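You operate a simulated robot arm through the tools that you are given. There is no shell and no other tool.

You run a simulated robot arm. Do the job below in one go: nothing can be reset, and whatever is moved stays where it is left.

Task
Tip the yellow powder through the grid and clear the lumps into the drawer.
Fine: tip the tub out, put it back on the table, run the slider over and back, shut the flap last. Spill nothing. Where these are worked on the way, their far stop is far enough and under half their travel is too little: table flap.

It is judged by the outcome, as a careful person would: the job done as asked, and still so three seconds after it is handed in. It fails if anything else is knocked over, pushed out of place, dropped, spilled or broken.

Robot
A 7-joint arm with a two-finger parallel gripper, fixed in place. Base frame: the origin is at the foot of the arm, x ahead of it, y to its left, z up; the work surface is at about z = 0.894. Lengths are in m, angles in degrees, forces in N, time in s.
With the tool pointing down near the work surface it reaches from about 0.34 to 0.78 m from the base axis. Its first joint turns from -166.0 to 166.0 degrees. Payload 3.91 kg.
Tool frame: the origin (TCP) lies between the finger pads and is the grasp point; the fingertips stand 0.03 m ahead of it; z points along the fingers, y is the line along which they close. The gripper opens to 0.11 m. The fingers are 0.02 m wide and 0.01 m thick; the gripper's body (0.048 by 0.112 m) begins 0.055 m behind the TCP.
Orientation is told as [roll, pitch, yaw] about the base's x, y, z axes, in that order, counted from this pose: with the fingers straight down and closing along the base's y, the tool's x points along the base's -x, its y along +y and its z along -z.

Tools
- The arm moves only by the tool send_rows. Its argument "steps" is a list of rows, each a list of 6 numbers: the shift along the tool's x, y, z in units of 20 mm (1.0 is 20 mm), then the turn, a rotation vector about the tool's x, y, z in units of 5 degrees (1.0 is 5 degrees). In form: [[dx, dy, dz, ax, ay, az], ...]. A call has 1 to 20 rows; each row shifts and turns the commanded pose from where the row before left it, along the tool's axes as they then stand. "fingers" is the gripper command, from -1 (fully open) to 1 (shut), values between in proportion, set as the call begins (left out, the last holds). A call with a number of a shift or a turn outside -1 to 1 is refused whole. Each row takes 0.2 s and may step no farther than 0.05 m and 8.6 degrees from the row before; otherwise, or with a gripper value out of range, the whole call is refused. Where a pose cannot be reached the arm comes as near as it can. A force on the tool above 80 N (or 10 N above the force at the start of the call, whichever is more), or a blocked arm, ends the call early, and 0.2 s more pass. The fingers move at their own pace (about 0.153 m/s each) and stop on an object; they squeeze with about 35 N. The grip force told is the motor's: it shows also when the fingers shut on nothing. Time passes only in rows, and 0.2 s behind the last, so rows that do not move let the fingers close. It gives the time, the measured TCP pose, the force on the tool (base axes), the opening and the grip force at its end, in the units of the frame above (readings bear some noise), with the torque about the TCP (base axes, N m) and any sound that the robot's microphone picked up.
- Cameras (640 x 400 px; columns grow to the right, rows downward): "scene" is fixed at [0.3997, -0.4992, 1.4092]; the picture's right is [1.00, -0.02, 0.00], its down [-0.01, -0.35, -0.94] and it looks along [0.02, 0.93, -0.35] (base axes); focal length 287 px, centre (320, 200). "wrist" rides on the gripper at [0.077, 0.007, -0.114] in the tool frame; the picture's right is [-0.09, 1.00, 0.00], its down [-0.80, -0.07, -0.59] and it looks along [-0.59, -0.05, 0.80] (tool axes); focal length 270 px, centre (320, 200). There is no depth. A picture from a camera that has moved, and an enlarged one, comes with that camera's place and axes in the base frame and with its lens.
- snapshot(camera): a new picture of that camera. No time passes.
- lift_body(by): slides the trunk up (or, below 0, down) by that many m; the arm rides with it, the base frame stays. It gives what a move gives, with no picture.
- zoom(camera, box): a new picture of the part [left, top, right, bottom] of that camera's present view, enlarged. No time passes.
- sign_off(): hands the job in; it is judged then, once.

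Nothing tells you positions but the pictures and the camera data. Unless the task says otherwise, let go and move clear before handing in.

The tools are called after "Emit:" as name(argument=value, ...) on one line, values as JSON. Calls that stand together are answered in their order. send_rows: Moves the arm, as the interface text tells. Its arguments: {"type":"object","properties":{"steps":{"type":"array","items":{"type":"array","items":{"type":"number"}}},"fingers":{"type":"number"}},"required":["steps"]} The other tools are called the same way: lift_body (by) slides the trunk up or down; snapshot (camera) takes a picture; zoom (camera, box) takes an enlarged picture of a part of a camera's view; sign_off () hands the job in.

At the start:

```text
t: 0.0
eef_pos: [0.2621, 0.3187, 1.3696]
ee_rot: [0.0, 0.0, 0.0]
wrist_force: [-0.8, -0.3, 0.6]
torque: [0.0, -0.01, -0.02]
gripper_width: 0.1099
grasp_force: 0.1
trunk travel left (down, up): [-0.525, 0.085]
```

scene: 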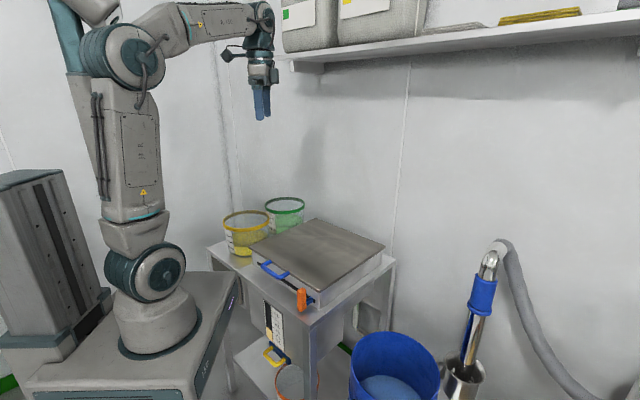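
wrist: 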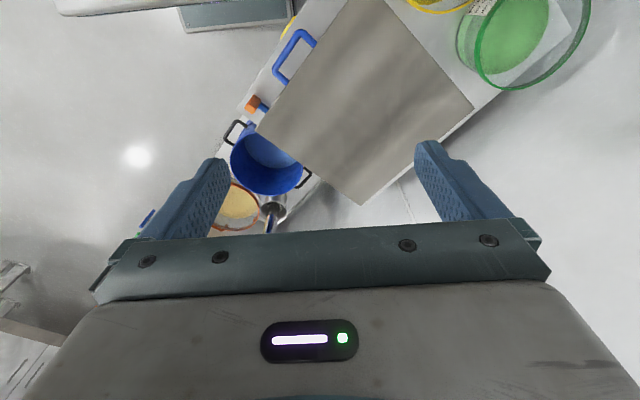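

I see a small table with a yellow tub, a green tub, and a flat metal lid or flap with a blue handle and an orange knob. Below it are a drawer with a yellow handle, a bucket and a second tub. I'll zoom in to understand the parts first.

Emit:
zoom(camera="scene", box=[200, 180, 420, 320])

Emit:
zoom(camera="scene", box=[200, 270, 440, 400])

Emit:
zoom(camera="wrist", box=[160, 0, 600, 240])

```text
2.86 times, centred on (310, 250) of scene
camera zoom: at [0.3997, -0.4992, 1.4092], right [1.0, -0.02, 0.0], down [-0.01, -0.35, -0.94], along [0.02, 0.93, -0.35], focal length 819 px, centre (349, 57)
```

zoom: 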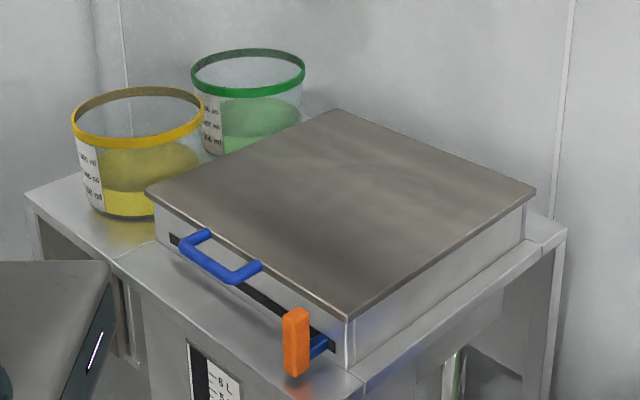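

```text
2.67 times, centred on (320, 335) of scene
camera zoom: at [0.3997, -0.4992, 1.4092], right [1.0, -0.02, 0.0], down [-0.01, -0.35, -0.94], along [0.02, 0.93, -0.35], focal length 765 px, centre (320, -160)
```

zoom: 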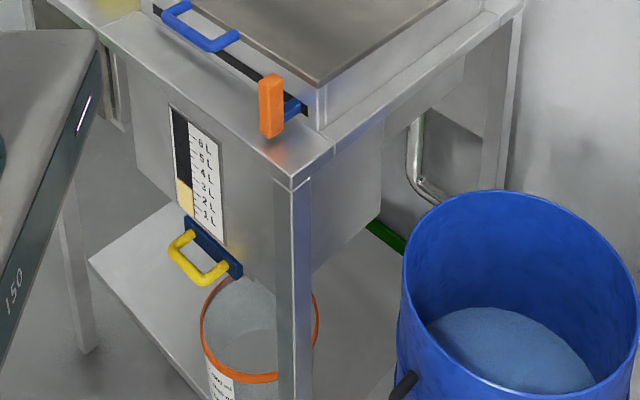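

```text
1.45 times, centred on (380, 120) of wrist
camera zoom: at [0.1845, 0.3252, 1.4838], right [0.09, 1.0, 0.0], down [0.8, -0.07, 0.59], along [0.59, -0.05, -0.8], focal length 393 px, centre (233, 316)
```

zoom: 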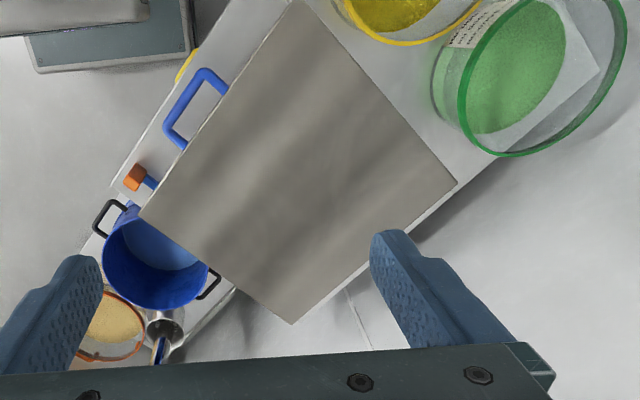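

The box on the table, turned 45° to the base, has a lid with a blue handle and an orange slider knob in a slot at the front. I'll swing the wrist camera round to look straight at the table front before touching anything.

Emit:
send_rows(steps=[[-0.12, -0.95, 0.2, 0, 0, 0], [-0.12, -0.95, 0.2, 0, 0, 0], [-0.12, -0.95, 0.2, 0, 0, 0], [-0.12, -0.95, 0.2, 0, 0, 0], [-0.12, -0.95, 0.2, 0, 0, 0], [-0.12, -0.95, 0.2, 0, 0, 0], [-0.12, -0.95, 0.2, 0, 0, 0], [-0.12, -0.95, 0.2, 0, 0, 0], [0, 0, 0, 0, 0, -1], [0, 0, 0, 0, 0, -1], [0, 0, 0, 0, 0, -1], [0, 0, 0, 0, 0, -1], [0, 0, 0, 0, 0, -1], [0, 0, 0, 0, 0, -1], [0, 0, 0, 0, 0, -1], [0, 0, 0, 0, 0, -1], [0, 0, 0, 0, 0, -1]], fingers=-1)

Emit:
snapshot(camera="wrist")

Emit:
snapshot(camera="scene")

```text
t: 3.6
eef_pos: [0.2802, 0.1658, 1.3382]
ee_rot: [-0.1, 0.0, 45.1]
wrist_force: [0.4, -0.9, 0.3]
torque: [0.0, 0.01, 0.03]
gripper_width: 0.1102
grasp_force: 0.2
trunk travel left (down, up): [-0.525, 0.085]
```

```text
taken
camera wrist: at [0.2216, 0.1165, 1.4519], right [-0.64, 0.77, 0.0], down [0.62, 0.52, 0.59], along [0.46, 0.38, -0.8], focal length 270 px, centre (320, 200)
```

wrist: 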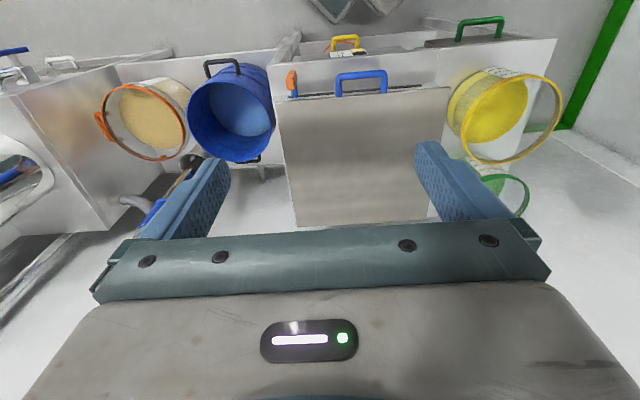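

```text
taken
```

scene: 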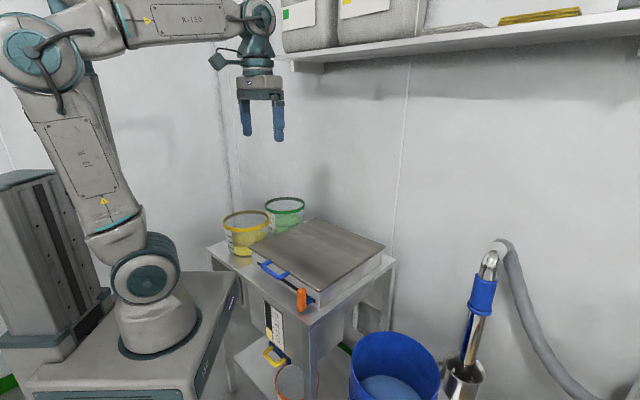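

The wrist view shows a green handle on the front, left of the yellow one. I'll enlarge that part.

Emit:
zoom(camera="wrist", box=[260, 0, 600, 220])

Emit:
zoom(camera="wrist", box=[400, 0, 580, 120])

Emit:
zoom(camera="scene", box=[200, 190, 320, 265])

Emit:
zoom(camera="scene", box=[200, 260, 340, 350])

```text
1.82 times, centred on (430, 110) of wrist
camera zoom: at [0.2216, 0.1165, 1.4519], right [-0.64, 0.77, 0.0], down [0.62, 0.52, 0.59], along [0.46, 0.38, -0.8], focal length 491 px, centre (120, 364)
```

zoom: 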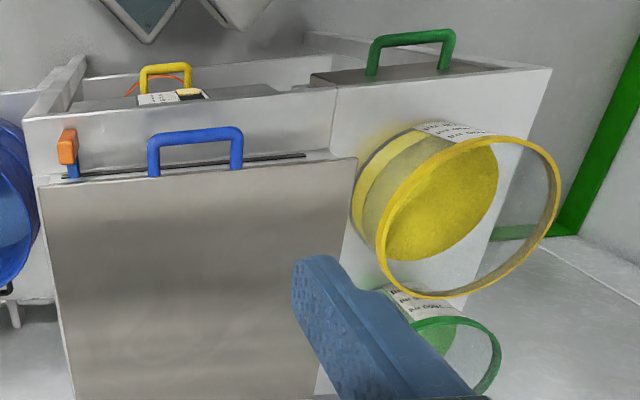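

```text
3.33 times, centred on (490, 60) of wrist
camera zoom: at [0.2216, 0.1165, 1.4519], right [-0.64, 0.77, 0.0], down [0.62, 0.52, 0.59], along [0.46, 0.38, -0.8], focal length 901 px, centre (-247, 667)
```

zoom: 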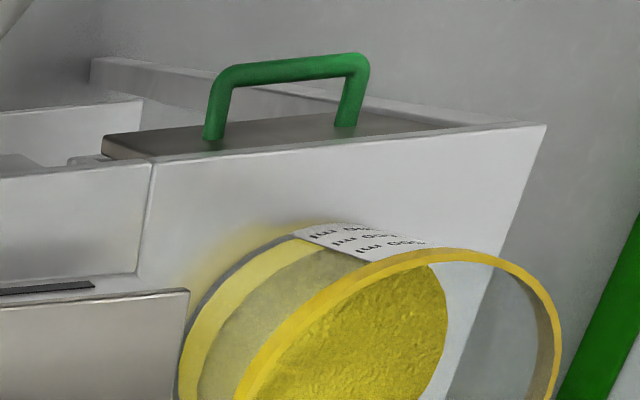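

```text
5.33 times, centred on (260, 228) of scene
camera zoom: at [0.3997, -0.4992, 1.4092], right [1.0, -0.02, 0.0], down [-0.01, -0.35, -0.94], along [0.02, 0.93, -0.35], focal length 1529 px, centre (640, 53)
```

zoom: 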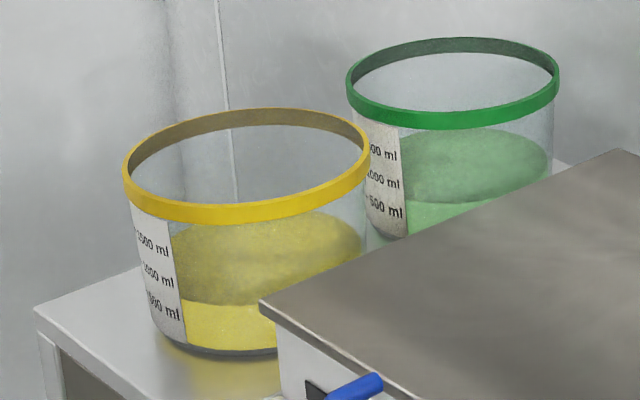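

```text
4.44 times, centred on (270, 305) of scene
camera zoom: at [0.3997, -0.4992, 1.4092], right [1.0, -0.02, 0.0], down [-0.01, -0.35, -0.94], along [0.02, 0.93, -0.35], focal length 1274 px, centre (542, -267)
```

zoom: 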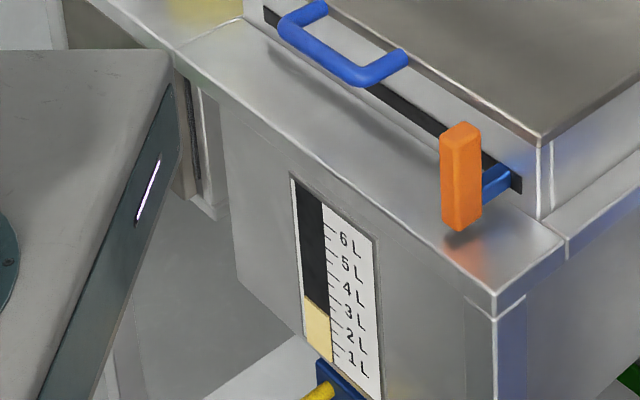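

I triangulated between the two cameras. The lid top is at z≈0.89 and the table top at about 0.82. The lid's front edge is roughly 0.40 m out from the base, and the yellow tub is 0.18 m across its rim. Next I'll look at the left front of the table, where the green handle is, from a lower viewpoint.

Emit:
send_rows(steps=[[0, 1, 0.4, 0, 0, 0], [0, 1, 0.4, 0, 0, 0], [0, 1, 0.4, 0, 0, 0], [0, 1, 0.4, 0, 0, 0], [0, 1, 0.4, 0, 0, 0], [0, 1, 0.4, 0, 0, 0], [0, 1, 0.4, 0, 0, 0], [0, 1, 0.4, 0, 0, 0], [0, 1, 0.4, 0, 0, 0], [0, 1, 0.4, 0, 0, 0], [0, 1, 0.4, 0, 0, 0], [0, 1, 0.4, 0, 0, 0]])

Emit:
send_rows(steps=[[0.69, 1, 0.4, 0, 0, 0], [0.69, 1, 0.4, 0, 0, 0], [0.69, 1, 0.4, 0, 0, 0], [0.69, 1, 0.4, 0, 0, 0], [0.69, 1, 0.4, 0, 0, 0], [0.69, 1, 0.4, 0, 0, 0], [0.69, 1, 0.4, 0, 0, 0], [0.69, 1, 0.4, 0, 0, 0], [0.69, 1, 0.4, 0, 0, 0], [0.69, 1, 0.4, 0, 0, 0], [0.69, 1, 0.4, 0, 0, 0], [0.69, 1, 0.4, 0, 0, 0]])

Emit:
snapshot(camera="wrist")

Emit:
snapshot(camera="scene")

```text
t: 6.2
eef_pos: [0.1106, 0.336, 1.2407]
ee_rot: [0.0, 0.0, 45.0]
wrist_force: [-0.7, -0.3, -0.2]
torque: [0.01, 0.0, 0.01]
gripper_width: 0.1099
grasp_force: 0.0
trunk travel left (down, up): [-0.525, 0.085]
```

```text
t: 8.8
eef_pos: [-0.1776, 0.388, 1.1443]
ee_rot: [0.0, 0.0, 45.0]
wrist_force: [-0.3, 0.1, 0.1]
torque: [0.03, 0.06, 0.0]
gripper_width: 0.1097
grasp_force: 0.0
trunk travel left (down, up): [-0.525, 0.085]
```

```text
taken
camera wrist: at [-0.2366, 0.3387, 1.259], right [-0.64, 0.77, 0.0], down [0.62, 0.52, 0.59], along [0.46, 0.38, -0.8], focal length 270 px, centre (320, 200)
```

wrist: 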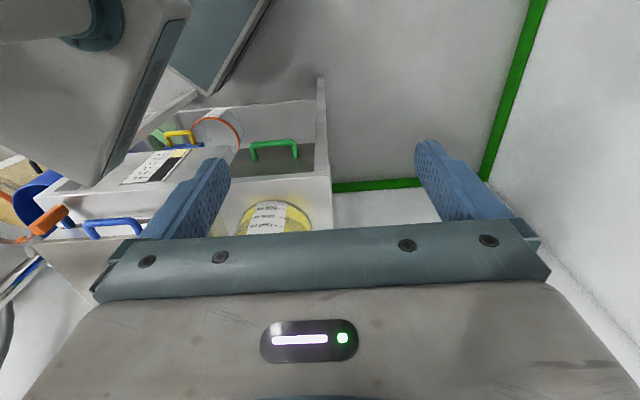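

```text
taken
```

scene: 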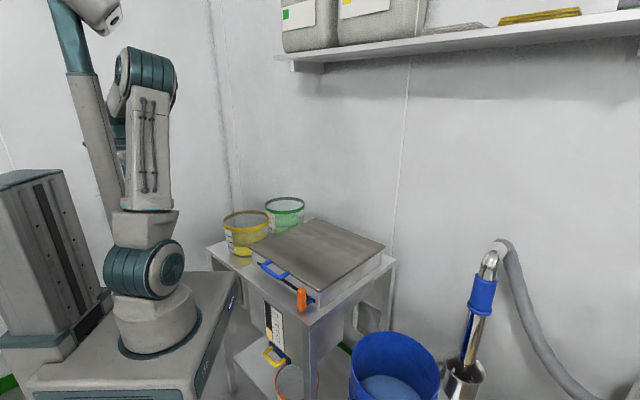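

Emit:
zoom(camera="wrist", box=[120, 70, 380, 240])

Emit:
zoom(camera="wrist", box=[0, 130, 160, 290])

```text
2.35 times, centred on (250, 155) of wrist
camera zoom: at [-0.2366, 0.3387, 1.259], right [-0.64, 0.77, 0.0], down [0.62, 0.52, 0.59], along [0.46, 0.38, -0.8], focal length 636 px, centre (485, 306)
```

zoom: 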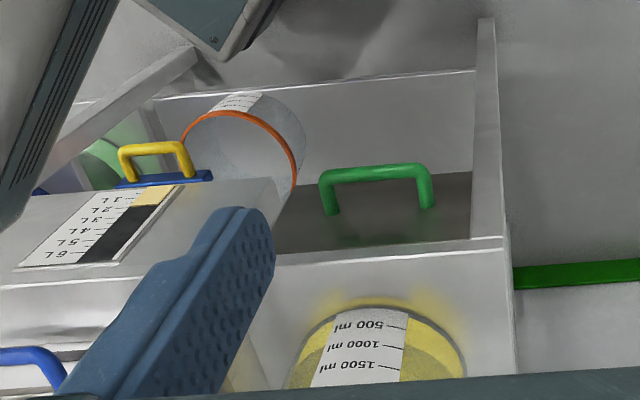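

```text
2.50 times, centred on (80, 210) of wrist
camera zoom: at [-0.2366, 0.3387, 1.259], right [-0.64, 0.77, 0.0], down [0.62, 0.52, 0.59], along [0.46, 0.38, -0.8], focal length 676 px, centre (920, 175)
```

zoom: 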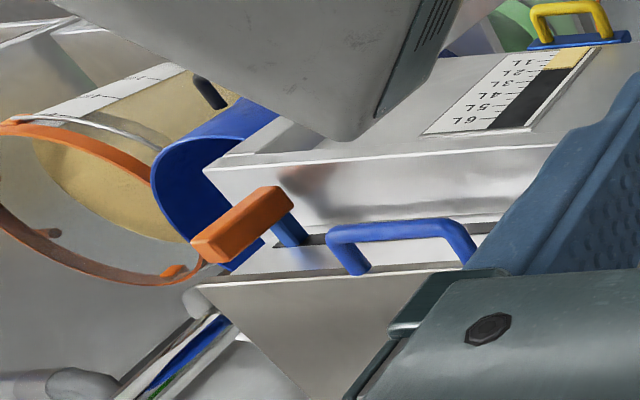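

The green-handled dark plate is the lump drawer's front, and it is flush and shut under the left of the table. The blue handle's bar runs parallel to the table front, about 0.37 m out. I'll go above it and turn the tool so the fingers close across the bar.

Emit:
send_rows(steps=[[-1, -0.9, 0, 0, 0, 0], [-1, -0.9, 0, 0, 0, 0], [-1, -0.9, 0, 0, 0, 0], [-1, -0.9, 0, 0, 0, 0], [-1, -0.9, 0, 0, 0, 0], [-1, -0.9, 0, 0, 0, 0], [-1, -0.9, 0, 0, 0, 0], [-1, -0.9, 0, 0, 0, 0], [-1, -0.9, 0, 0, 0, 0], [-1, -0.9, 0, 0, 0, 0], [-1, -0.9, 0, 0, 0, 0], [0, -1, 0, 0, 0, 0], [0, -1, 0, 0, 0, 0], [0, -1, 0, 0, 0, 0], [0, -1, 0, 0, 0, 0], [0, -1, 0, 0, 0, 0], [0, -1, 0, 0, 0, 0], [0, -1, 0, 0, 0, 0], [0, -1, 0, 0, 0, 0], [0, -1, 0, 0, 0, 0]])

Emit:
send_rows(steps=[[0, 0, 0, 0, 0, 1], [0, 0, 0, 0, 0, 1], [0, 0, 0, 0, 0, 1], [0, 0, 0, 0, 0, 1], [0, 0, 0, 0, 0, 1], [0, 0, 0, 0, 0, 1], [0, 0, 0, 0, 0, 1], [0, 0, 0, 0, 0, 1], [0, 0, 0, 0, 0, 1], [0, 0, 0, 0, 0, 1], [0, 0, 0, 0, 0, 1], [0, 0, 0, 0, 0, 1], [0, 0, 0, 0, 0, 1], [0, 0, 0, 0, 0, 1], [0, 0, 0, 0, 0, 1], [0, 0, 0, 0, 0, 1], [0, 0, 0, 0, 0, 1], [0, 0, 0, 0, 0, 1]])

Emit:
snapshot(camera="wrist")

Emit:
snapshot(camera="scene")

```text
t: 13.0
eef_pos: [0.2476, 0.2767, 1.1447]
ee_rot: [0.0, 0.0, 45.0]
wrist_force: [-0.1, -0.1, -0.2]
torque: [-0.02, 0.02, -0.02]
gripper_width: 0.11
grasp_force: 0.0
trunk travel left (down, up): [-0.525, 0.085]
```

```text
t: 16.8
eef_pos: [0.2481, 0.2767, 1.1454]
ee_rot: [0.0, 0.0, -45.2]
wrist_force: [0.2, -0.2, -0.1]
torque: [-0.01, -0.01, -0.02]
gripper_width: 0.1098
grasp_force: 0.1
trunk travel left (down, up): [-0.525, 0.085]
```

```text
taken
camera wrist: at [0.1977, 0.3366, 1.2597], right [0.77, 0.64, 0.0], down [0.52, -0.62, 0.59], along [0.38, -0.46, -0.8], focal length 270 px, centre (320, 200)
```

wrist: 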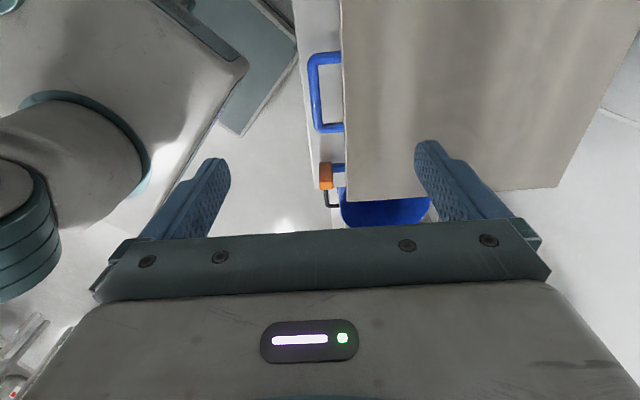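

```text
taken
```

scene: 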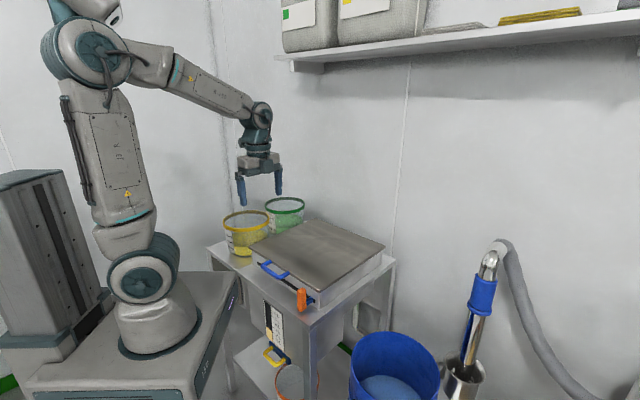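

Emit:
zoom(camera="wrist", box=[270, 30, 430, 230])

Emit:
zoom(camera="scene", box=[240, 240, 330, 320])

```text
2.00 times, centred on (350, 130) of wrist
camera zoom: at [0.1977, 0.3366, 1.2597], right [0.77, 0.64, 0.0], down [0.52, -0.62, 0.59], along [0.38, -0.46, -0.8], focal length 541 px, centre (260, 340)
```

zoom: 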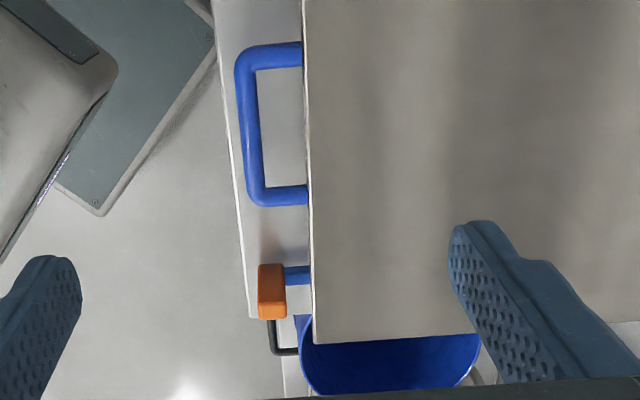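

```text
5.00 times, centred on (285, 280) of scene
camera zoom: at [0.3997, -0.4992, 1.4092], right [1.0, -0.02, 0.0], down [-0.01, -0.35, -0.94], along [0.02, 0.93, -0.35], focal length 1434 px, centre (495, -200)
```

zoom: 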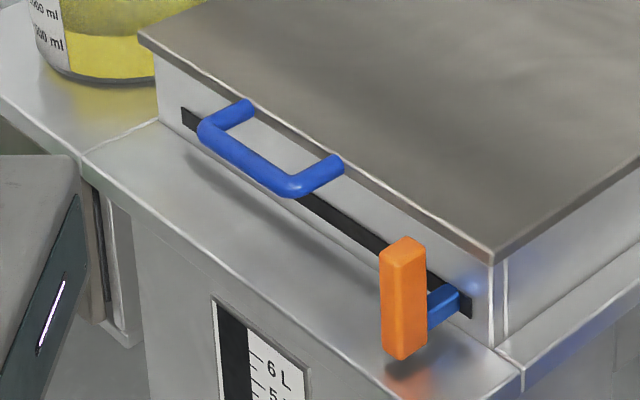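

The handle bar is centred near (0.26, 0.255) at z≈0.893, about 14 mm thick, with a 28 mm gap to the lid edge. Before gripping it I'll rehearse the far end of the opening arc in free air, to check reach and see the hinge side.

Emit:
send_rows(steps=[[0, 1, -0.4, 0, 0, 0], [0, 1, -0.4, 0, 0, 0], [0, 1, -0.4, 0, 0, 0], [0, 1, -0.4, 0, 0, 0], [0, 1, -0.4, 0, 0, 0], [0, 1, -0.4, 0, 0, 0], [0, 1, -0.4, 0, 0, 0], [0, 1, -0.4, 0, 0, 0], [0, 1, -0.4, 0, 0, 0], [0, 1, -0.4, 0, 0, 0], [0, 1, -0.4, 0, 0, 0], [0, 1, -0.4, 0, 0, 0], [0, 1, -0.4, 0, 0, 0], [0, 1, -0.4, 0, 0, 0], [0, 1, -0.4, 0, 0, 0], [0, 1, -0.4, 0, 0, 0], [0, 1, -0.4, 0, 0, 0], [0, 1, -0.4, 0, 0, 0], [0, 1, -0.4, 0, 0, 0]])

Emit:
snapshot(camera="wrist")

Emit:
snapshot(camera="scene")

```text
t: 20.8
eef_pos: [0.4524, 0.4818, 1.2612]
ee_rot: [0.0, -0.1, -44.9]
wrist_force: [0.1, -0.3, 0.0]
torque: [0.04, 0.0, 0.0]
gripper_width: 0.1102
grasp_force: 0.0
out of reach, approached as far as the arm can: row 15, 16, 17, 18, 19
trunk travel left (down, up): [-0.525, 0.085]
```

```text
taken
camera wrist: at [0.4022, 0.5415, 1.3756], right [0.77, 0.64, 0.0], down [0.52, -0.62, 0.59], along [0.38, -0.46, -0.8], focal length 270 px, centre (320, 200)
```

wrist: 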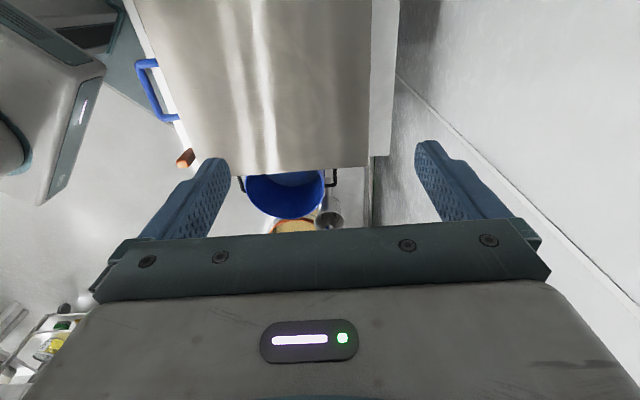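

```text
taken
```

scene: 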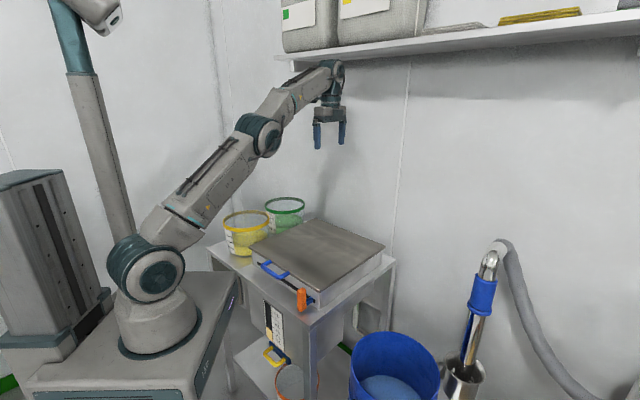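

With the tool vertical the arm stops at about 0.66 m out at this height, so I'll tilt the fingers forward as the flap opens. I'll look at the hinge edge from here.

Emit:
zoom(camera="wrist", box=[130, 0, 420, 190])

Emit:
zoom(camera="scene", box=[290, 200, 420, 290])

```text
2.11 times, centred on (275, 95) of wrist
camera zoom: at [0.4022, 0.5415, 1.3756], right [0.77, 0.64, 0.0], down [0.52, -0.62, 0.59], along [0.38, -0.46, -0.8], focal length 569 px, centre (415, 421)
```

zoom: 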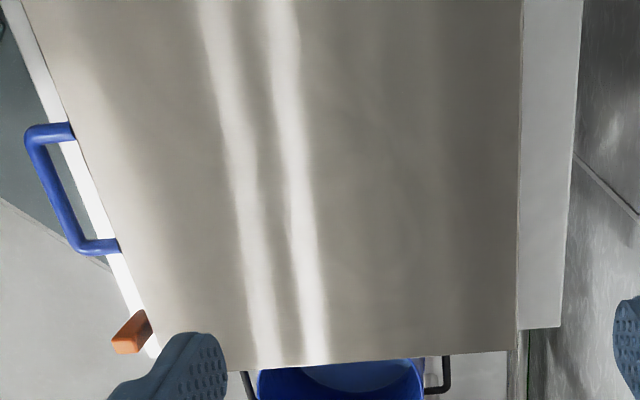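

```text
4.44 times, centred on (355, 245) of scene
camera zoom: at [0.3997, -0.4992, 1.4092], right [1.0, -0.02, 0.0], down [-0.01, -0.35, -0.94], along [0.02, 0.93, -0.35], focal length 1274 px, centre (164, 0)
```

zoom: 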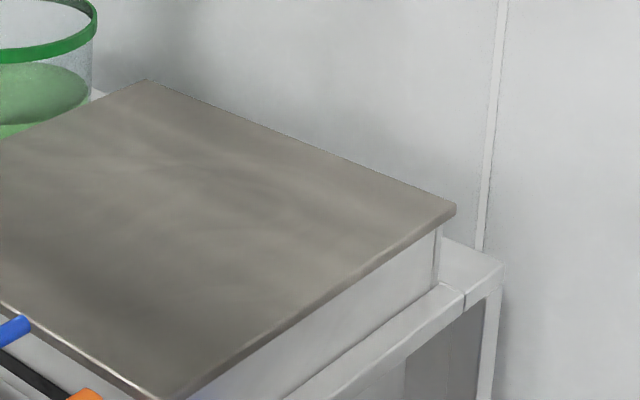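

The hinge line sits at about q=0.74 m along the table's depth direction, at z≈0.89. I'll move back in a few steps first, to see how the commanded pose behaves after the reach limit.

Emit:
send_rows(steps=[[0, -1, 0.5, 0, 0, 0], [0, -1, 0.5, 0, 0, 0], [0, -1, 0.5, 0, 0, 0], [0, -1, 0.5, 0, 0, 0], [0, -1, 0.5, 0, 0, 0], [0, -1, 0.5, 0, 0, 0]], fingers=0.4545)

```text
t: 22.2
eef_pos: [0.3661, 0.397, 1.2025]
ee_rot: [0.0, 0.0, -44.9]
wrist_force: [0.0, -0.6, -0.5]
torque: [0.03, 0.01, -0.02]
gripper_width: 0.0301
grasp_force: 0.1
trunk travel left (down, up): [-0.525, 0.085]
```

Emit:
send_rows(steps=[[-0.13, -0.873, 0.9, 0, 0, 0], [-0.13, -0.873, 0.9, 0, 0, 0], [-0.13, -0.873, 0.9, 0, 0, 0], [-0.13, -0.873, 0.9, 0, 0, 0], [-0.13, -0.873, 0.9, 0, 0, 0], [-0.13, -0.873, 0.9, 0, 0, 0], [-0.13, -0.873, 0.9, 0, 0, 0], [-0.13, -0.873, 0.9, 0, 0, 0], [-0.13, -0.873, 0.9, 0, 0, 0], [-0.13, -0.873, 0.9, 0, 0, 0]])

Emit:
snapshot(camera="wrist")

Emit:
zoom(camera="scene", box=[210, 190, 330, 310])

```text
t: 24.4
eef_pos: [0.2598, 0.2548, 1.0214]
ee_rot: [0.0, 0.0, -45.0]
wrist_force: [0.5, -0.2, 0.1]
torque: [-0.01, 0.02, 0.01]
gripper_width: 0.0302
grasp_force: 0.1
trunk travel left (down, up): [-0.525, 0.085]
```

```text
taken
camera wrist: at [0.2121, 0.3147, 1.136], right [0.77, 0.64, 0.0], down [0.52, -0.62, 0.59], along [0.38, -0.46, -0.8], focal length 270 px, centre (320, 200)
```

wrist: 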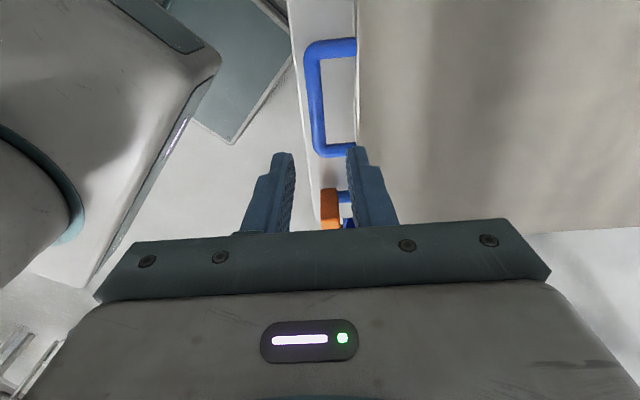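

```text
3.33 times, centred on (270, 250) of scene
camera zoom: at [0.3997, -0.4992, 1.4092], right [1.0, -0.02, 0.0], down [-0.01, -0.35, -0.94], along [0.02, 0.93, -0.35], focal length 956 px, centre (487, 33)
```

zoom: 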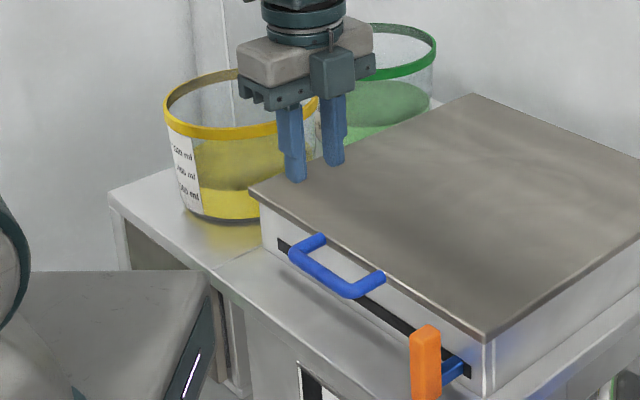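

Emit:
send_rows(steps=[[0, -0.1, 0.9, 0, 0, 0], [0, 0, 0.9, 0, 0, 0], [0, 0, 0.9, 0, 0, 0], [0, 0, 0.85, 0, 0, 0]])

Emit:
zoom(camera="wrist", box=[220, 0, 420, 240])

Emit:
zoom(camera="scene", box=[230, 220, 330, 310])

```text
t: 25.4
eef_pos: [0.2604, 0.2545, 0.9497]
ee_rot: [0.0, 0.0, -45.0]
wrist_force: [0.1, 0.3, 1.2]
torque: [0.0, 0.03, -0.01]
gripper_width: 0.0301
grasp_force: 0.0
trunk travel left (down, up): [-0.525, 0.085]
```

```text
1.67 times, centred on (320, 120) of wrist
camera zoom: at [0.2106, 0.3132, 1.0648], right [0.77, 0.64, 0.0], down [0.52, -0.62, 0.59], along [0.38, -0.46, -0.8], focal length 450 px, centre (320, 333)
```

zoom: 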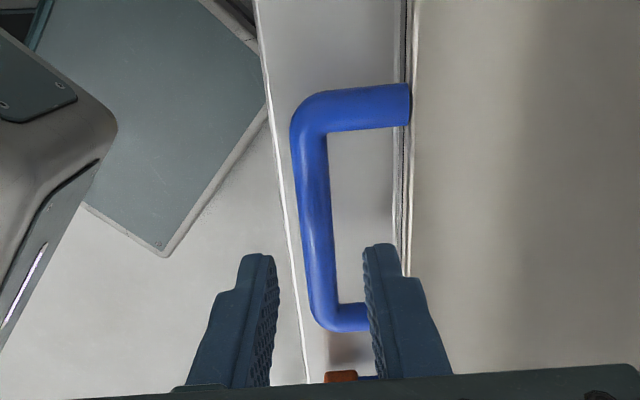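

```text
4.44 times, centred on (280, 265) of scene
camera zoom: at [0.3997, -0.4992, 1.4092], right [1.0, -0.02, 0.0], down [-0.01, -0.35, -0.94], along [0.02, 0.93, -0.35], focal length 1274 px, centre (498, -89)
```

zoom: 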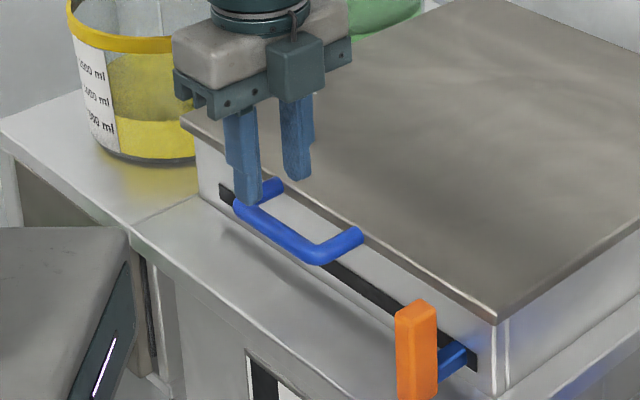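

The fingers are lined up over the bar, one either side, so I'll go down and close.

Emit:
send_rows(steps=[[0.15, 0, 0.7, 0, 0, 0], [0.15, 0, 0.7, 0, 0, 0], [0, 0, 0.65, 0, 0, 0]])

Emit:
zoom(camera="wrist", box=[220, 0, 420, 240])

Emit:
send_rows(steps=[[0, 0, 0, 0, 0, 0], [0, 0, 0, 0, 0, 0], [0, 0, 0, 0, 0, 0]], fingers=1)

Emit:
zoom(camera="scene", box=[230, 220, 330, 310])

```text
t: 26.2
eef_pos: [0.2559, 0.2576, 0.9085]
ee_rot: [0.0, 0.0, -45.0]
wrist_force: [0.7, 1.0, 0.2]
torque: [-0.01, 0.02, 0.01]
gripper_width: 0.0303
grasp_force: 0.0
trunk travel left (down, up): [-0.525, 0.085]
```

```text
1.67 times, centred on (320, 120) of wrist
camera zoom: at [0.2059, 0.3174, 1.0235], right [0.77, 0.64, 0.0], down [0.52, -0.62, 0.59], along [0.38, -0.46, -0.8], focal length 450 px, centre (320, 333)
```

zoom: 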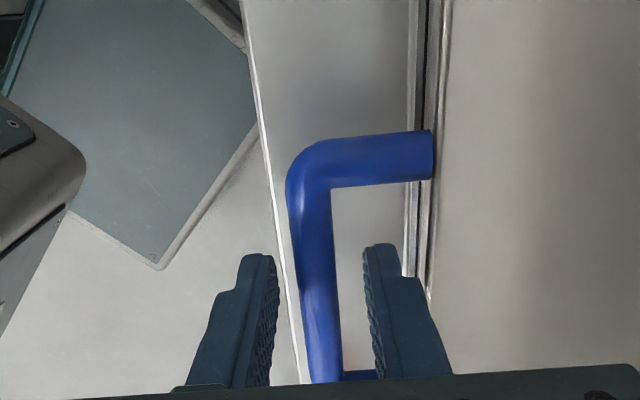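

```text
t: 27.0
eef_pos: [0.2547, 0.2571, 0.9093]
ee_rot: [-0.1, 0.0, -44.9]
wrist_force: [-4.4, -4.1, -2.2]
torque: [-0.14, 0.14, -0.04]
gripper_width: 0.0135
grasp_force: 44.6
trunk travel left (down, up): [-0.525, 0.085]
```

```text
4.44 times, centred on (280, 265) of scene
camera zoom: at [0.3997, -0.4992, 1.4092], right [1.0, -0.02, 0.0], down [-0.01, -0.35, -0.94], along [0.02, 0.93, -0.35], focal length 1274 px, centre (498, -89)
```

zoom: 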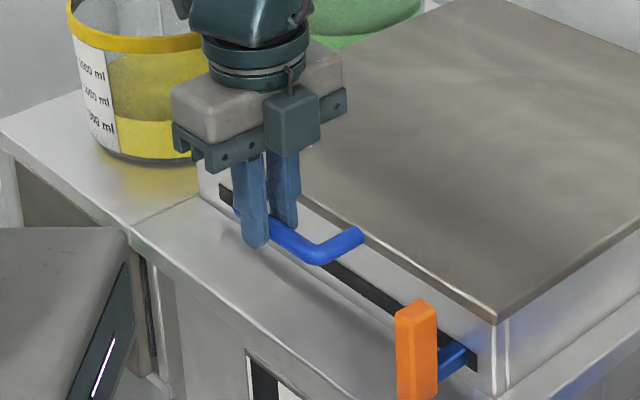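

The bar is gripped: width 13.5 mm and force on it. I'll start lifting along the arc about the rear hinge, a few degrees at first, to see how the flap answers.

Emit:
send_rows(steps=[[0, 0.018, -0.821, 0, 0, 0], [0, 0.054, -0.819, 0, 0, 0], [0, 0.089, -0.816, 0, 0, 0], [0, 0.125, -0.812, 0, 0, 0]])

Emit:
zoom(camera="scene", box=[200, 160, 420, 320])

```text
t: 28.0
eef_pos: [0.2587, 0.2619, 0.9766]
ee_rot: [0.1, 0.1, -44.8]
wrist_force: [-6.4, -7.3, 1.1]
torque: [-0.17, -0.06, -0.03]
gripper_width: 0.0136
grasp_force: 44.9
trunk travel left (down, up): [-0.525, 0.085]
```

```text
2.50 times, centred on (310, 240) of scene
camera zoom: at [0.3997, -0.4992, 1.4092], right [1.0, -0.02, 0.0], down [-0.01, -0.35, -0.94], along [0.02, 0.93, -0.35], focal length 717 px, centre (345, 100)
```

zoom: 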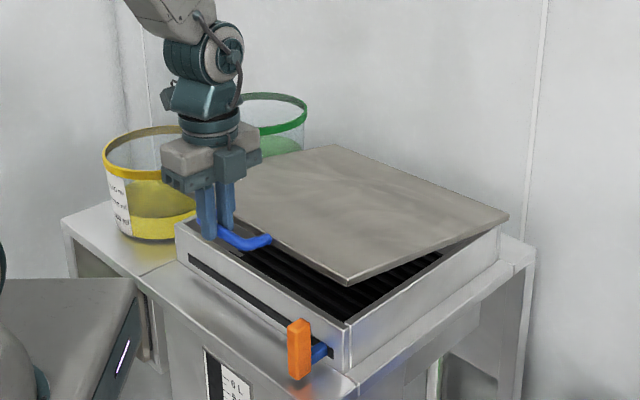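

The flap is lifting cleanly about the rear hinge and a dark slatted grid shows below. I'll carry on along the arc and start tilting the fingers forward.

Emit:
send_rows(steps=[[0, 0.15, -0.8055, 0, 0, 0], [0, 0.185, -0.798, 0, 0, 0], [0, 0.22, -0.7885, 0, 0, 0], [0, 0.255, -0.778, 0, 0, 0], [0, 0.275, -0.7655, -0.325, 0, 0], [0, 0.329, -0.7421, -0.325, 0, 0], [0, 0.381, -0.7148, -0.325, 0, 0], [0, 0.432, -0.6839, -0.325, 0, 0]])

Emit:
zoom(camera="scene", box=[200, 120, 420, 320])

```text
t: 29.8
eef_pos: [0.289, 0.2902, 1.0979]
ee_rot: [6.5, 0.0, -44.9]
wrist_force: [-4.0, -6.1, 0.4]
torque: [-0.22, 0.3, -0.05]
gripper_width: 0.0134
grasp_force: 44.5
trunk travel left (down, up): [-0.525, 0.085]
```

```text
2.00 times, centred on (310, 220) of scene
camera zoom: at [0.3997, -0.4992, 1.4092], right [1.0, -0.02, 0.0], down [-0.01, -0.35, -0.94], along [0.02, 0.93, -0.35], focal length 574 px, centre (340, 160)
```

zoom: 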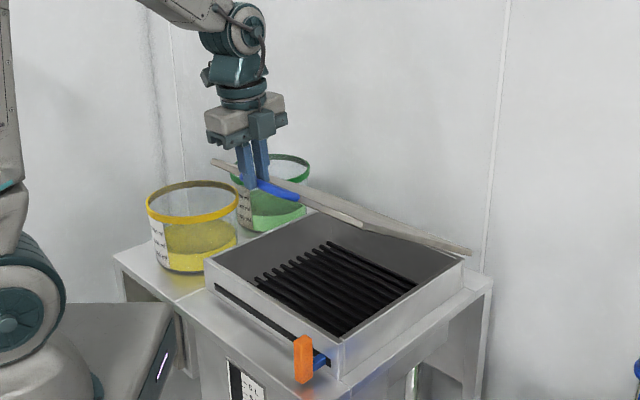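

Emit:
send_rows(steps=[[0, 0.475, -0.6494, -0.325, 0, 0], [0, 0.52, -0.6115, -0.325, 0, 0], [0, 0.563, -0.5705, -0.325, 0, 0], [0, 0.604, -0.5266, -0.325, 0, 0], [0, 0.64, -0.4798, -0.325, 0, 0], [0, 0.674, -0.4306, -0.325, 0, 0], [0, 0.703, -0.3792, -0.325, 0, 0], [0, 0.73, -0.3258, -0.325, 0, 0]])

Emit:
send_rows(steps=[[0, 0.752, -0.2708, -0.325, 0, 0], [0, 0.77, -0.2143, -0.325, 0, 0], [0, 0.783, -0.1567, -0.325, 0, 0], [0, 0.792, -0.0983, -0.325, 0, 0]])

Emit:
zoom(camera="scene", box=[200, 80, 420, 320])

```text
t: 31.6
eef_pos: [0.3454, 0.3494, 1.1971]
ee_rot: [19.4, 0.1, -44.9]
wrist_force: [-3.2, -3.5, -0.2]
torque: [-0.04, 0.33, 0.05]
gripper_width: 0.0138
grasp_force: 44.5
trunk travel left (down, up): [-0.525, 0.085]
```

```text
t: 32.6
eef_pos: [0.3827, 0.3853, 1.2343]
ee_rot: [26.0, 0.1, -44.9]
wrist_force: [-0.4, -2.0, 0.8]
torque: [-0.09, 0.15, 0.01]
gripper_width: 0.0138
grasp_force: 44.9
trunk travel left (down, up): [-0.525, 0.085]
```

```text
1.67 times, centred on (310, 200) of scene
camera zoom: at [0.3997, -0.4992, 1.4092], right [1.0, -0.02, 0.0], down [-0.01, -0.35, -0.94], along [0.02, 0.93, -0.35], focal length 478 px, centre (337, 200)
```

zoom: 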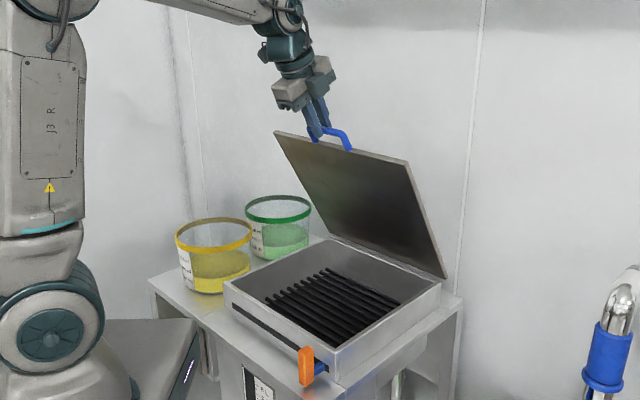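

Emit:
send_rows(steps=[[0, 0.797, -0.0394, -0.325, 0, 0], [0, 0.798, 0.0197, -0.325, 0, 0], [0, 0.7945, 0.0787, -0.325, 0, 0], [0, 0.787, 0.1373, -0.325, 0, 0], [0, 0.775, 0.1952, -0.325, 0, 0], [0, 0.759, 0.252, -0.325, 0, 0], [0, 0.7385, 0.3077, -0.325, 0, 0], [0, 0.714, 0.3616, -0.325, 0, 0]])

Emit:
zoom(camera="scene", box=[200, 40, 440, 280])

```text
t: 34.4
eef_pos: [0.4683, 0.4695, 1.2765]
ee_rot: [38.9, 0.0, -45.0]
wrist_force: [0.8, -0.3, -0.2]
torque: [0.16, 0.33, 0.25]
gripper_width: 0.0136
grasp_force: 44.8
trunk travel left (down, up): [-0.525, 0.085]
```

```text
1.67 times, centred on (320, 160) of scene
camera zoom: at [0.3997, -0.4992, 1.4092], right [1.0, -0.02, 0.0], down [-0.01, -0.35, -0.94], along [0.02, 0.93, -0.35], focal length 478 px, centre (320, 267)
```

zoom: 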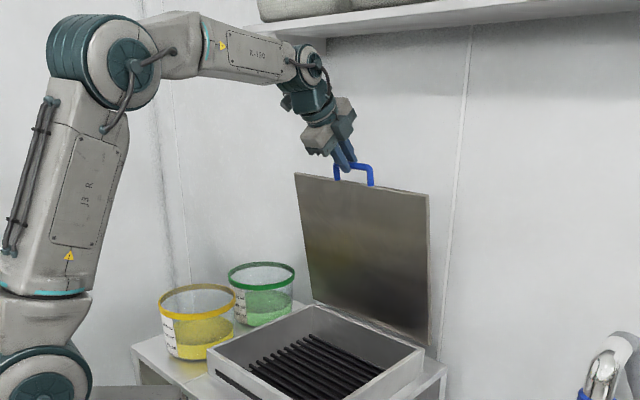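

Emit:
send_rows(steps=[[0, 0.6865, 0.4138, -0.325, 0, 0], [0, 0.655, 0.4637, -0.325, 0, 0], [0, 0.62, 0.5113, -0.325, 0, 0], [0, 0.581, 0.5561, -0.325, 0, 0]])

Emit:
send_rows(steps=[[0, 0.54, 0.5982, 0, 0, 0], [0, 0.53, 0.6226, 0, 0, 0]])

Emit:
zoom(camera="scene", box=[200, 40, 440, 280])

```text
t: 35.4
eef_pos: [0.5145, 0.5173, 1.2805]
ee_rot: [45.4, 0.0, -45.0]
wrist_force: [1.3, 2.3, -4.5]
torque: [-0.12, -0.11, -0.22]
gripper_width: 0.0136
grasp_force: 45.1
trunk travel left (down, up): [-0.525, 0.085]
```

```text
t: 36.0
eef_pos: [0.5375, 0.5395, 1.2787]
ee_rot: [45.3, 0.0, -44.9]
wrist_force: [2.0, 1.2, -0.3]
torque: [-0.12, -0.25, -0.29]
gripper_width: 0.0136
grasp_force: 45.3
trunk travel left (down, up): [-0.525, 0.085]
```

```text
1.67 times, centred on (320, 160) of scene
camera zoom: at [0.3997, -0.4992, 1.4092], right [1.0, -0.02, 0.0], down [-0.01, -0.35, -0.94], along [0.02, 0.93, -0.35], focal length 478 px, centre (320, 267)
```

zoom: 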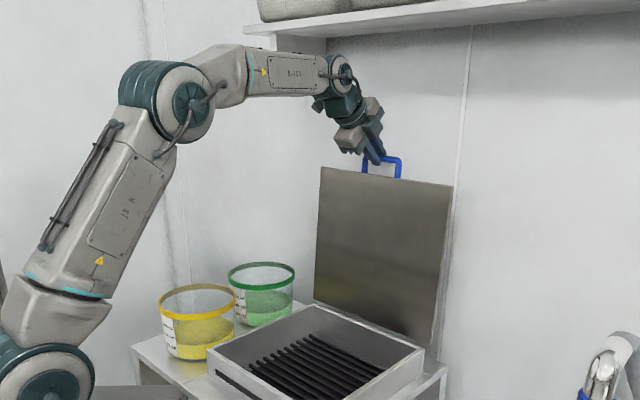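

Emit:
send_rows(steps=[[0, 0.5085, 0.645, 0, 0, 0], [0, 0.48, 0.6666, 0, 0, 0]])

Emit:
send_rows(steps=[[0, 0.4503, 0.6868, 0, 0, 0], [0, 0.42, 0.7058, 0, 0, 0]])

Emit:
zoom(camera="scene", box=[200, 40, 440, 280])

```text
t: 36.6
eef_pos: [0.5593, 0.5624, 1.2748]
ee_rot: [45.4, 0.1, -45.0]
wrist_force: [2.0, 1.0, -0.4]
torque: [-0.07, -0.1, -0.21]
gripper_width: 0.0134
grasp_force: 45.0
trunk travel left (down, up): [-0.525, 0.085]
```

```text
t: 37.1
eef_pos: [0.5663, 0.5713, 1.2645]
ee_rot: [43.4, 0.0, -44.9]
wrist_force: [-34.8, -36.0, -6.1]
torque: [-0.33, 0.34, -0.14]
gripper_width: 0.0131
grasp_force: 44.8
trunk travel left (down, up): [-0.525, 0.085]
stopped in row 2: the force on the tool passed its limit at 108 N (the readings are from after the stop); the commanded pose is now the measured one
```

```text
1.67 times, centred on (320, 160) of scene
camera zoom: at [0.3997, -0.4992, 1.4092], right [1.0, -0.02, 0.0], down [-0.01, -0.35, -0.94], along [0.02, 0.93, -0.35], focal length 478 px, centre (320, 267)
```

zoom: 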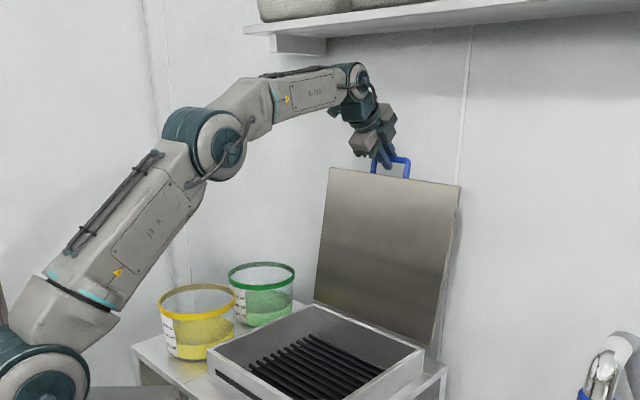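

The flap met its far stop at about 102°, past vertical. I'll ease the force off, open the fingers slightly and back away from the handle.

Emit:
send_rows(steps=[[0, -0.12, -0.11, 0, 0, 0], [0, 0, 0, 0, 0, 0]])

Emit:
send_rows(steps=[[0, 0, 0, 0, 0, 0], [0, 0, -0.3, 0, 0, 0]], fingers=0.5)

Emit:
zoom(camera="scene", box=[300, 60, 400, 160])

Emit:
snapshot(camera="wrist")

```text
t: 37.8
eef_pos: [0.5676, 0.5721, 1.2653]
ee_rot: [43.7, 0.0, -44.9]
wrist_force: [-20.9, -22.7, -4.4]
torque: [0.01, 0.42, 0.2]
gripper_width: 0.0135
grasp_force: 44.9
trunk travel left (down, up): [-0.525, 0.085]
```

```text
t: 38.4
eef_pos: [0.5689, 0.5729, 1.265]
ee_rot: [43.8, -0.1, -45.0]
wrist_force: [0.6, 0.3, -0.9]
torque: [0.0, 0.0, -0.02]
gripper_width: 0.0277
grasp_force: 0.0
trunk travel left (down, up): [-0.525, 0.085]
```

```text
4.00 times, centred on (350, 110) of scene
camera zoom: at [0.3997, -0.4992, 1.4092], right [1.0, -0.02, 0.0], down [-0.01, -0.35, -0.94], along [0.02, 0.93, -0.35], focal length 1147 px, centre (200, 560)
```

zoom: 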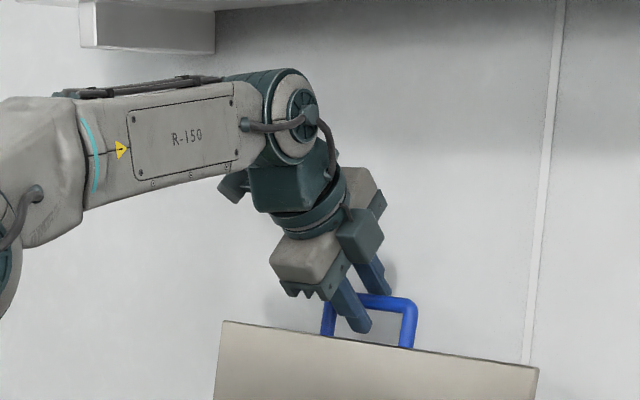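

```text
taken
camera wrist: at [0.4622, 0.5745, 1.3526], right [0.57, 0.45, 0.69], down [0.24, -0.89, 0.38], along [0.79, -0.05, -0.62], focal length 270 px, centre (320, 200)
```

wrist: 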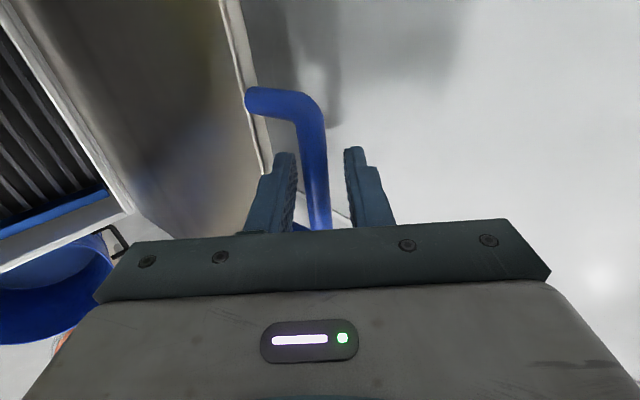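

Emit:
send_rows(steps=[[0, 0, -0.6, 0, 0, 0], [0, 0, -1, 0, 0, 0], [0, 0, -1, 0, 0, 0], [0, 0, -1, 0, 0, 0]])

Emit:
snapshot(camera="scene")

Emit:
snapshot(camera="wrist")

```text
t: 39.4
eef_pos: [0.5327, 0.5359, 1.32]
ee_rot: [43.8, -0.1, -44.9]
wrist_force: [1.4, -0.3, -0.8]
torque: [-0.01, 0.0, 0.0]
gripper_width: 0.0273
grasp_force: 0.1
trunk travel left (down, up): [-0.525, 0.085]
```

```text
taken
```

scene: 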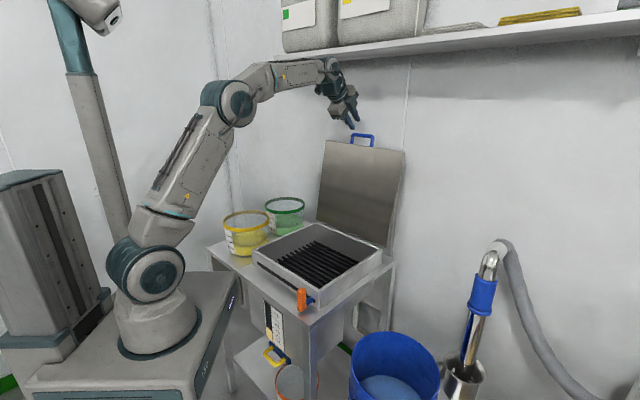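

```text
taken
camera wrist: at [0.4259, 0.5375, 1.4064], right [0.57, 0.45, 0.69], down [0.24, -0.89, 0.38], along [0.79, -0.05, -0.62], focal length 270 px, centre (320, 200)
```

wrist: 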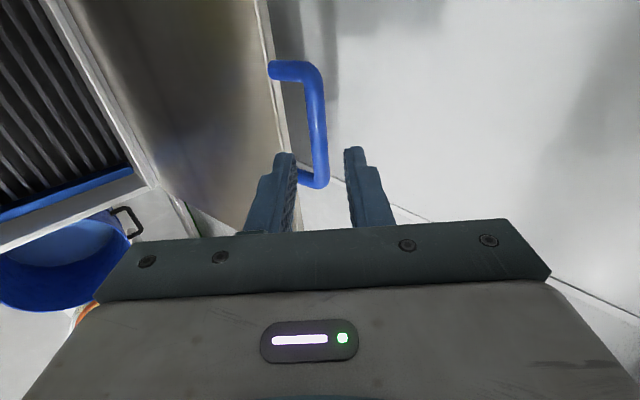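

The flap stays open past vertical. I'll pull back, straighten the tool and look down into the grid box and at the yellow tub.

Emit:
send_rows(steps=[[0, -0.722, -0.692, 0, 0, 0], [0, -0.722, -0.692, 0, 0, 0], [0, -0.722, -0.692, 0, 0, 0], [0, -0.722, -0.692, 0, 0, 0], [0, 0, 0, 0.973, 0, 0], [0, 0, 0, 0.973, 0, 0], [0, 0, 0, 0.973, 0, 0], [0, 0, 0, 0.973, 0, 0], [0, 0, 0, 0.973, 0, 0], [0, 0, 0, 0.973, 0, 0], [0, 0, 0, 0.973, 0, 0], [0, 0, 0, 0.973, 0, 0], [0, 0, 0, 0.973, 0, 0], [0, -1, 0, 0, 0, 0], [0, -1, 0, 0, 0, 0]])

Emit:
snapshot(camera="wrist")

Emit:
zoom(camera="scene", box=[240, 210, 400, 320])

```text
t: 42.5
eef_pos: [0.4386, 0.4414, 1.3004]
ee_rot: [7.2, 0.0, -44.9]
wrist_force: [0.2, -0.3, 0.3]
torque: [-0.01, 0.03, -0.01]
gripper_width: 0.0275
grasp_force: 0.1
out of reach, approached as far as the arm can: row 11, 13
trunk travel left (down, up): [-0.525, 0.085]
```

```text
taken
camera wrist: at [0.3793, 0.4892, 1.4141], right [0.76, 0.64, 0.13], down [0.46, -0.67, 0.58], along [0.45, -0.38, -0.8], focal length 270 px, centre (320, 200)
```

wrist: 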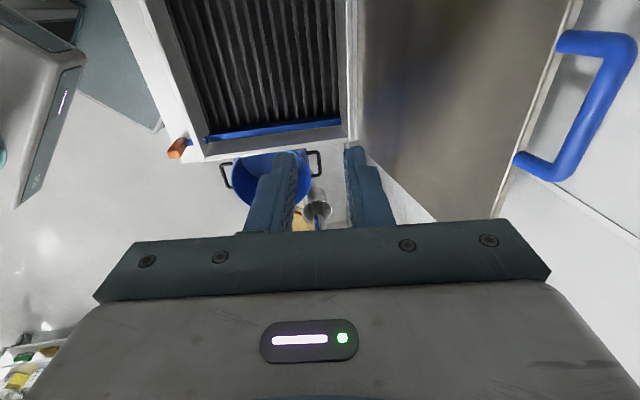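

```text
3.64 times, centred on (320, 265) of scene
camera zoom: at [0.3997, -0.4992, 1.4092], right [1.0, -0.02, 0.0], down [-0.01, -0.35, -0.94], along [0.02, 0.93, -0.35], focal length 1043 px, centre (320, -36)
```

zoom: 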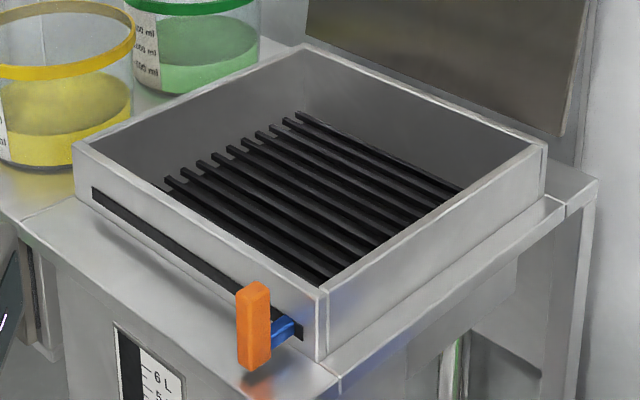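

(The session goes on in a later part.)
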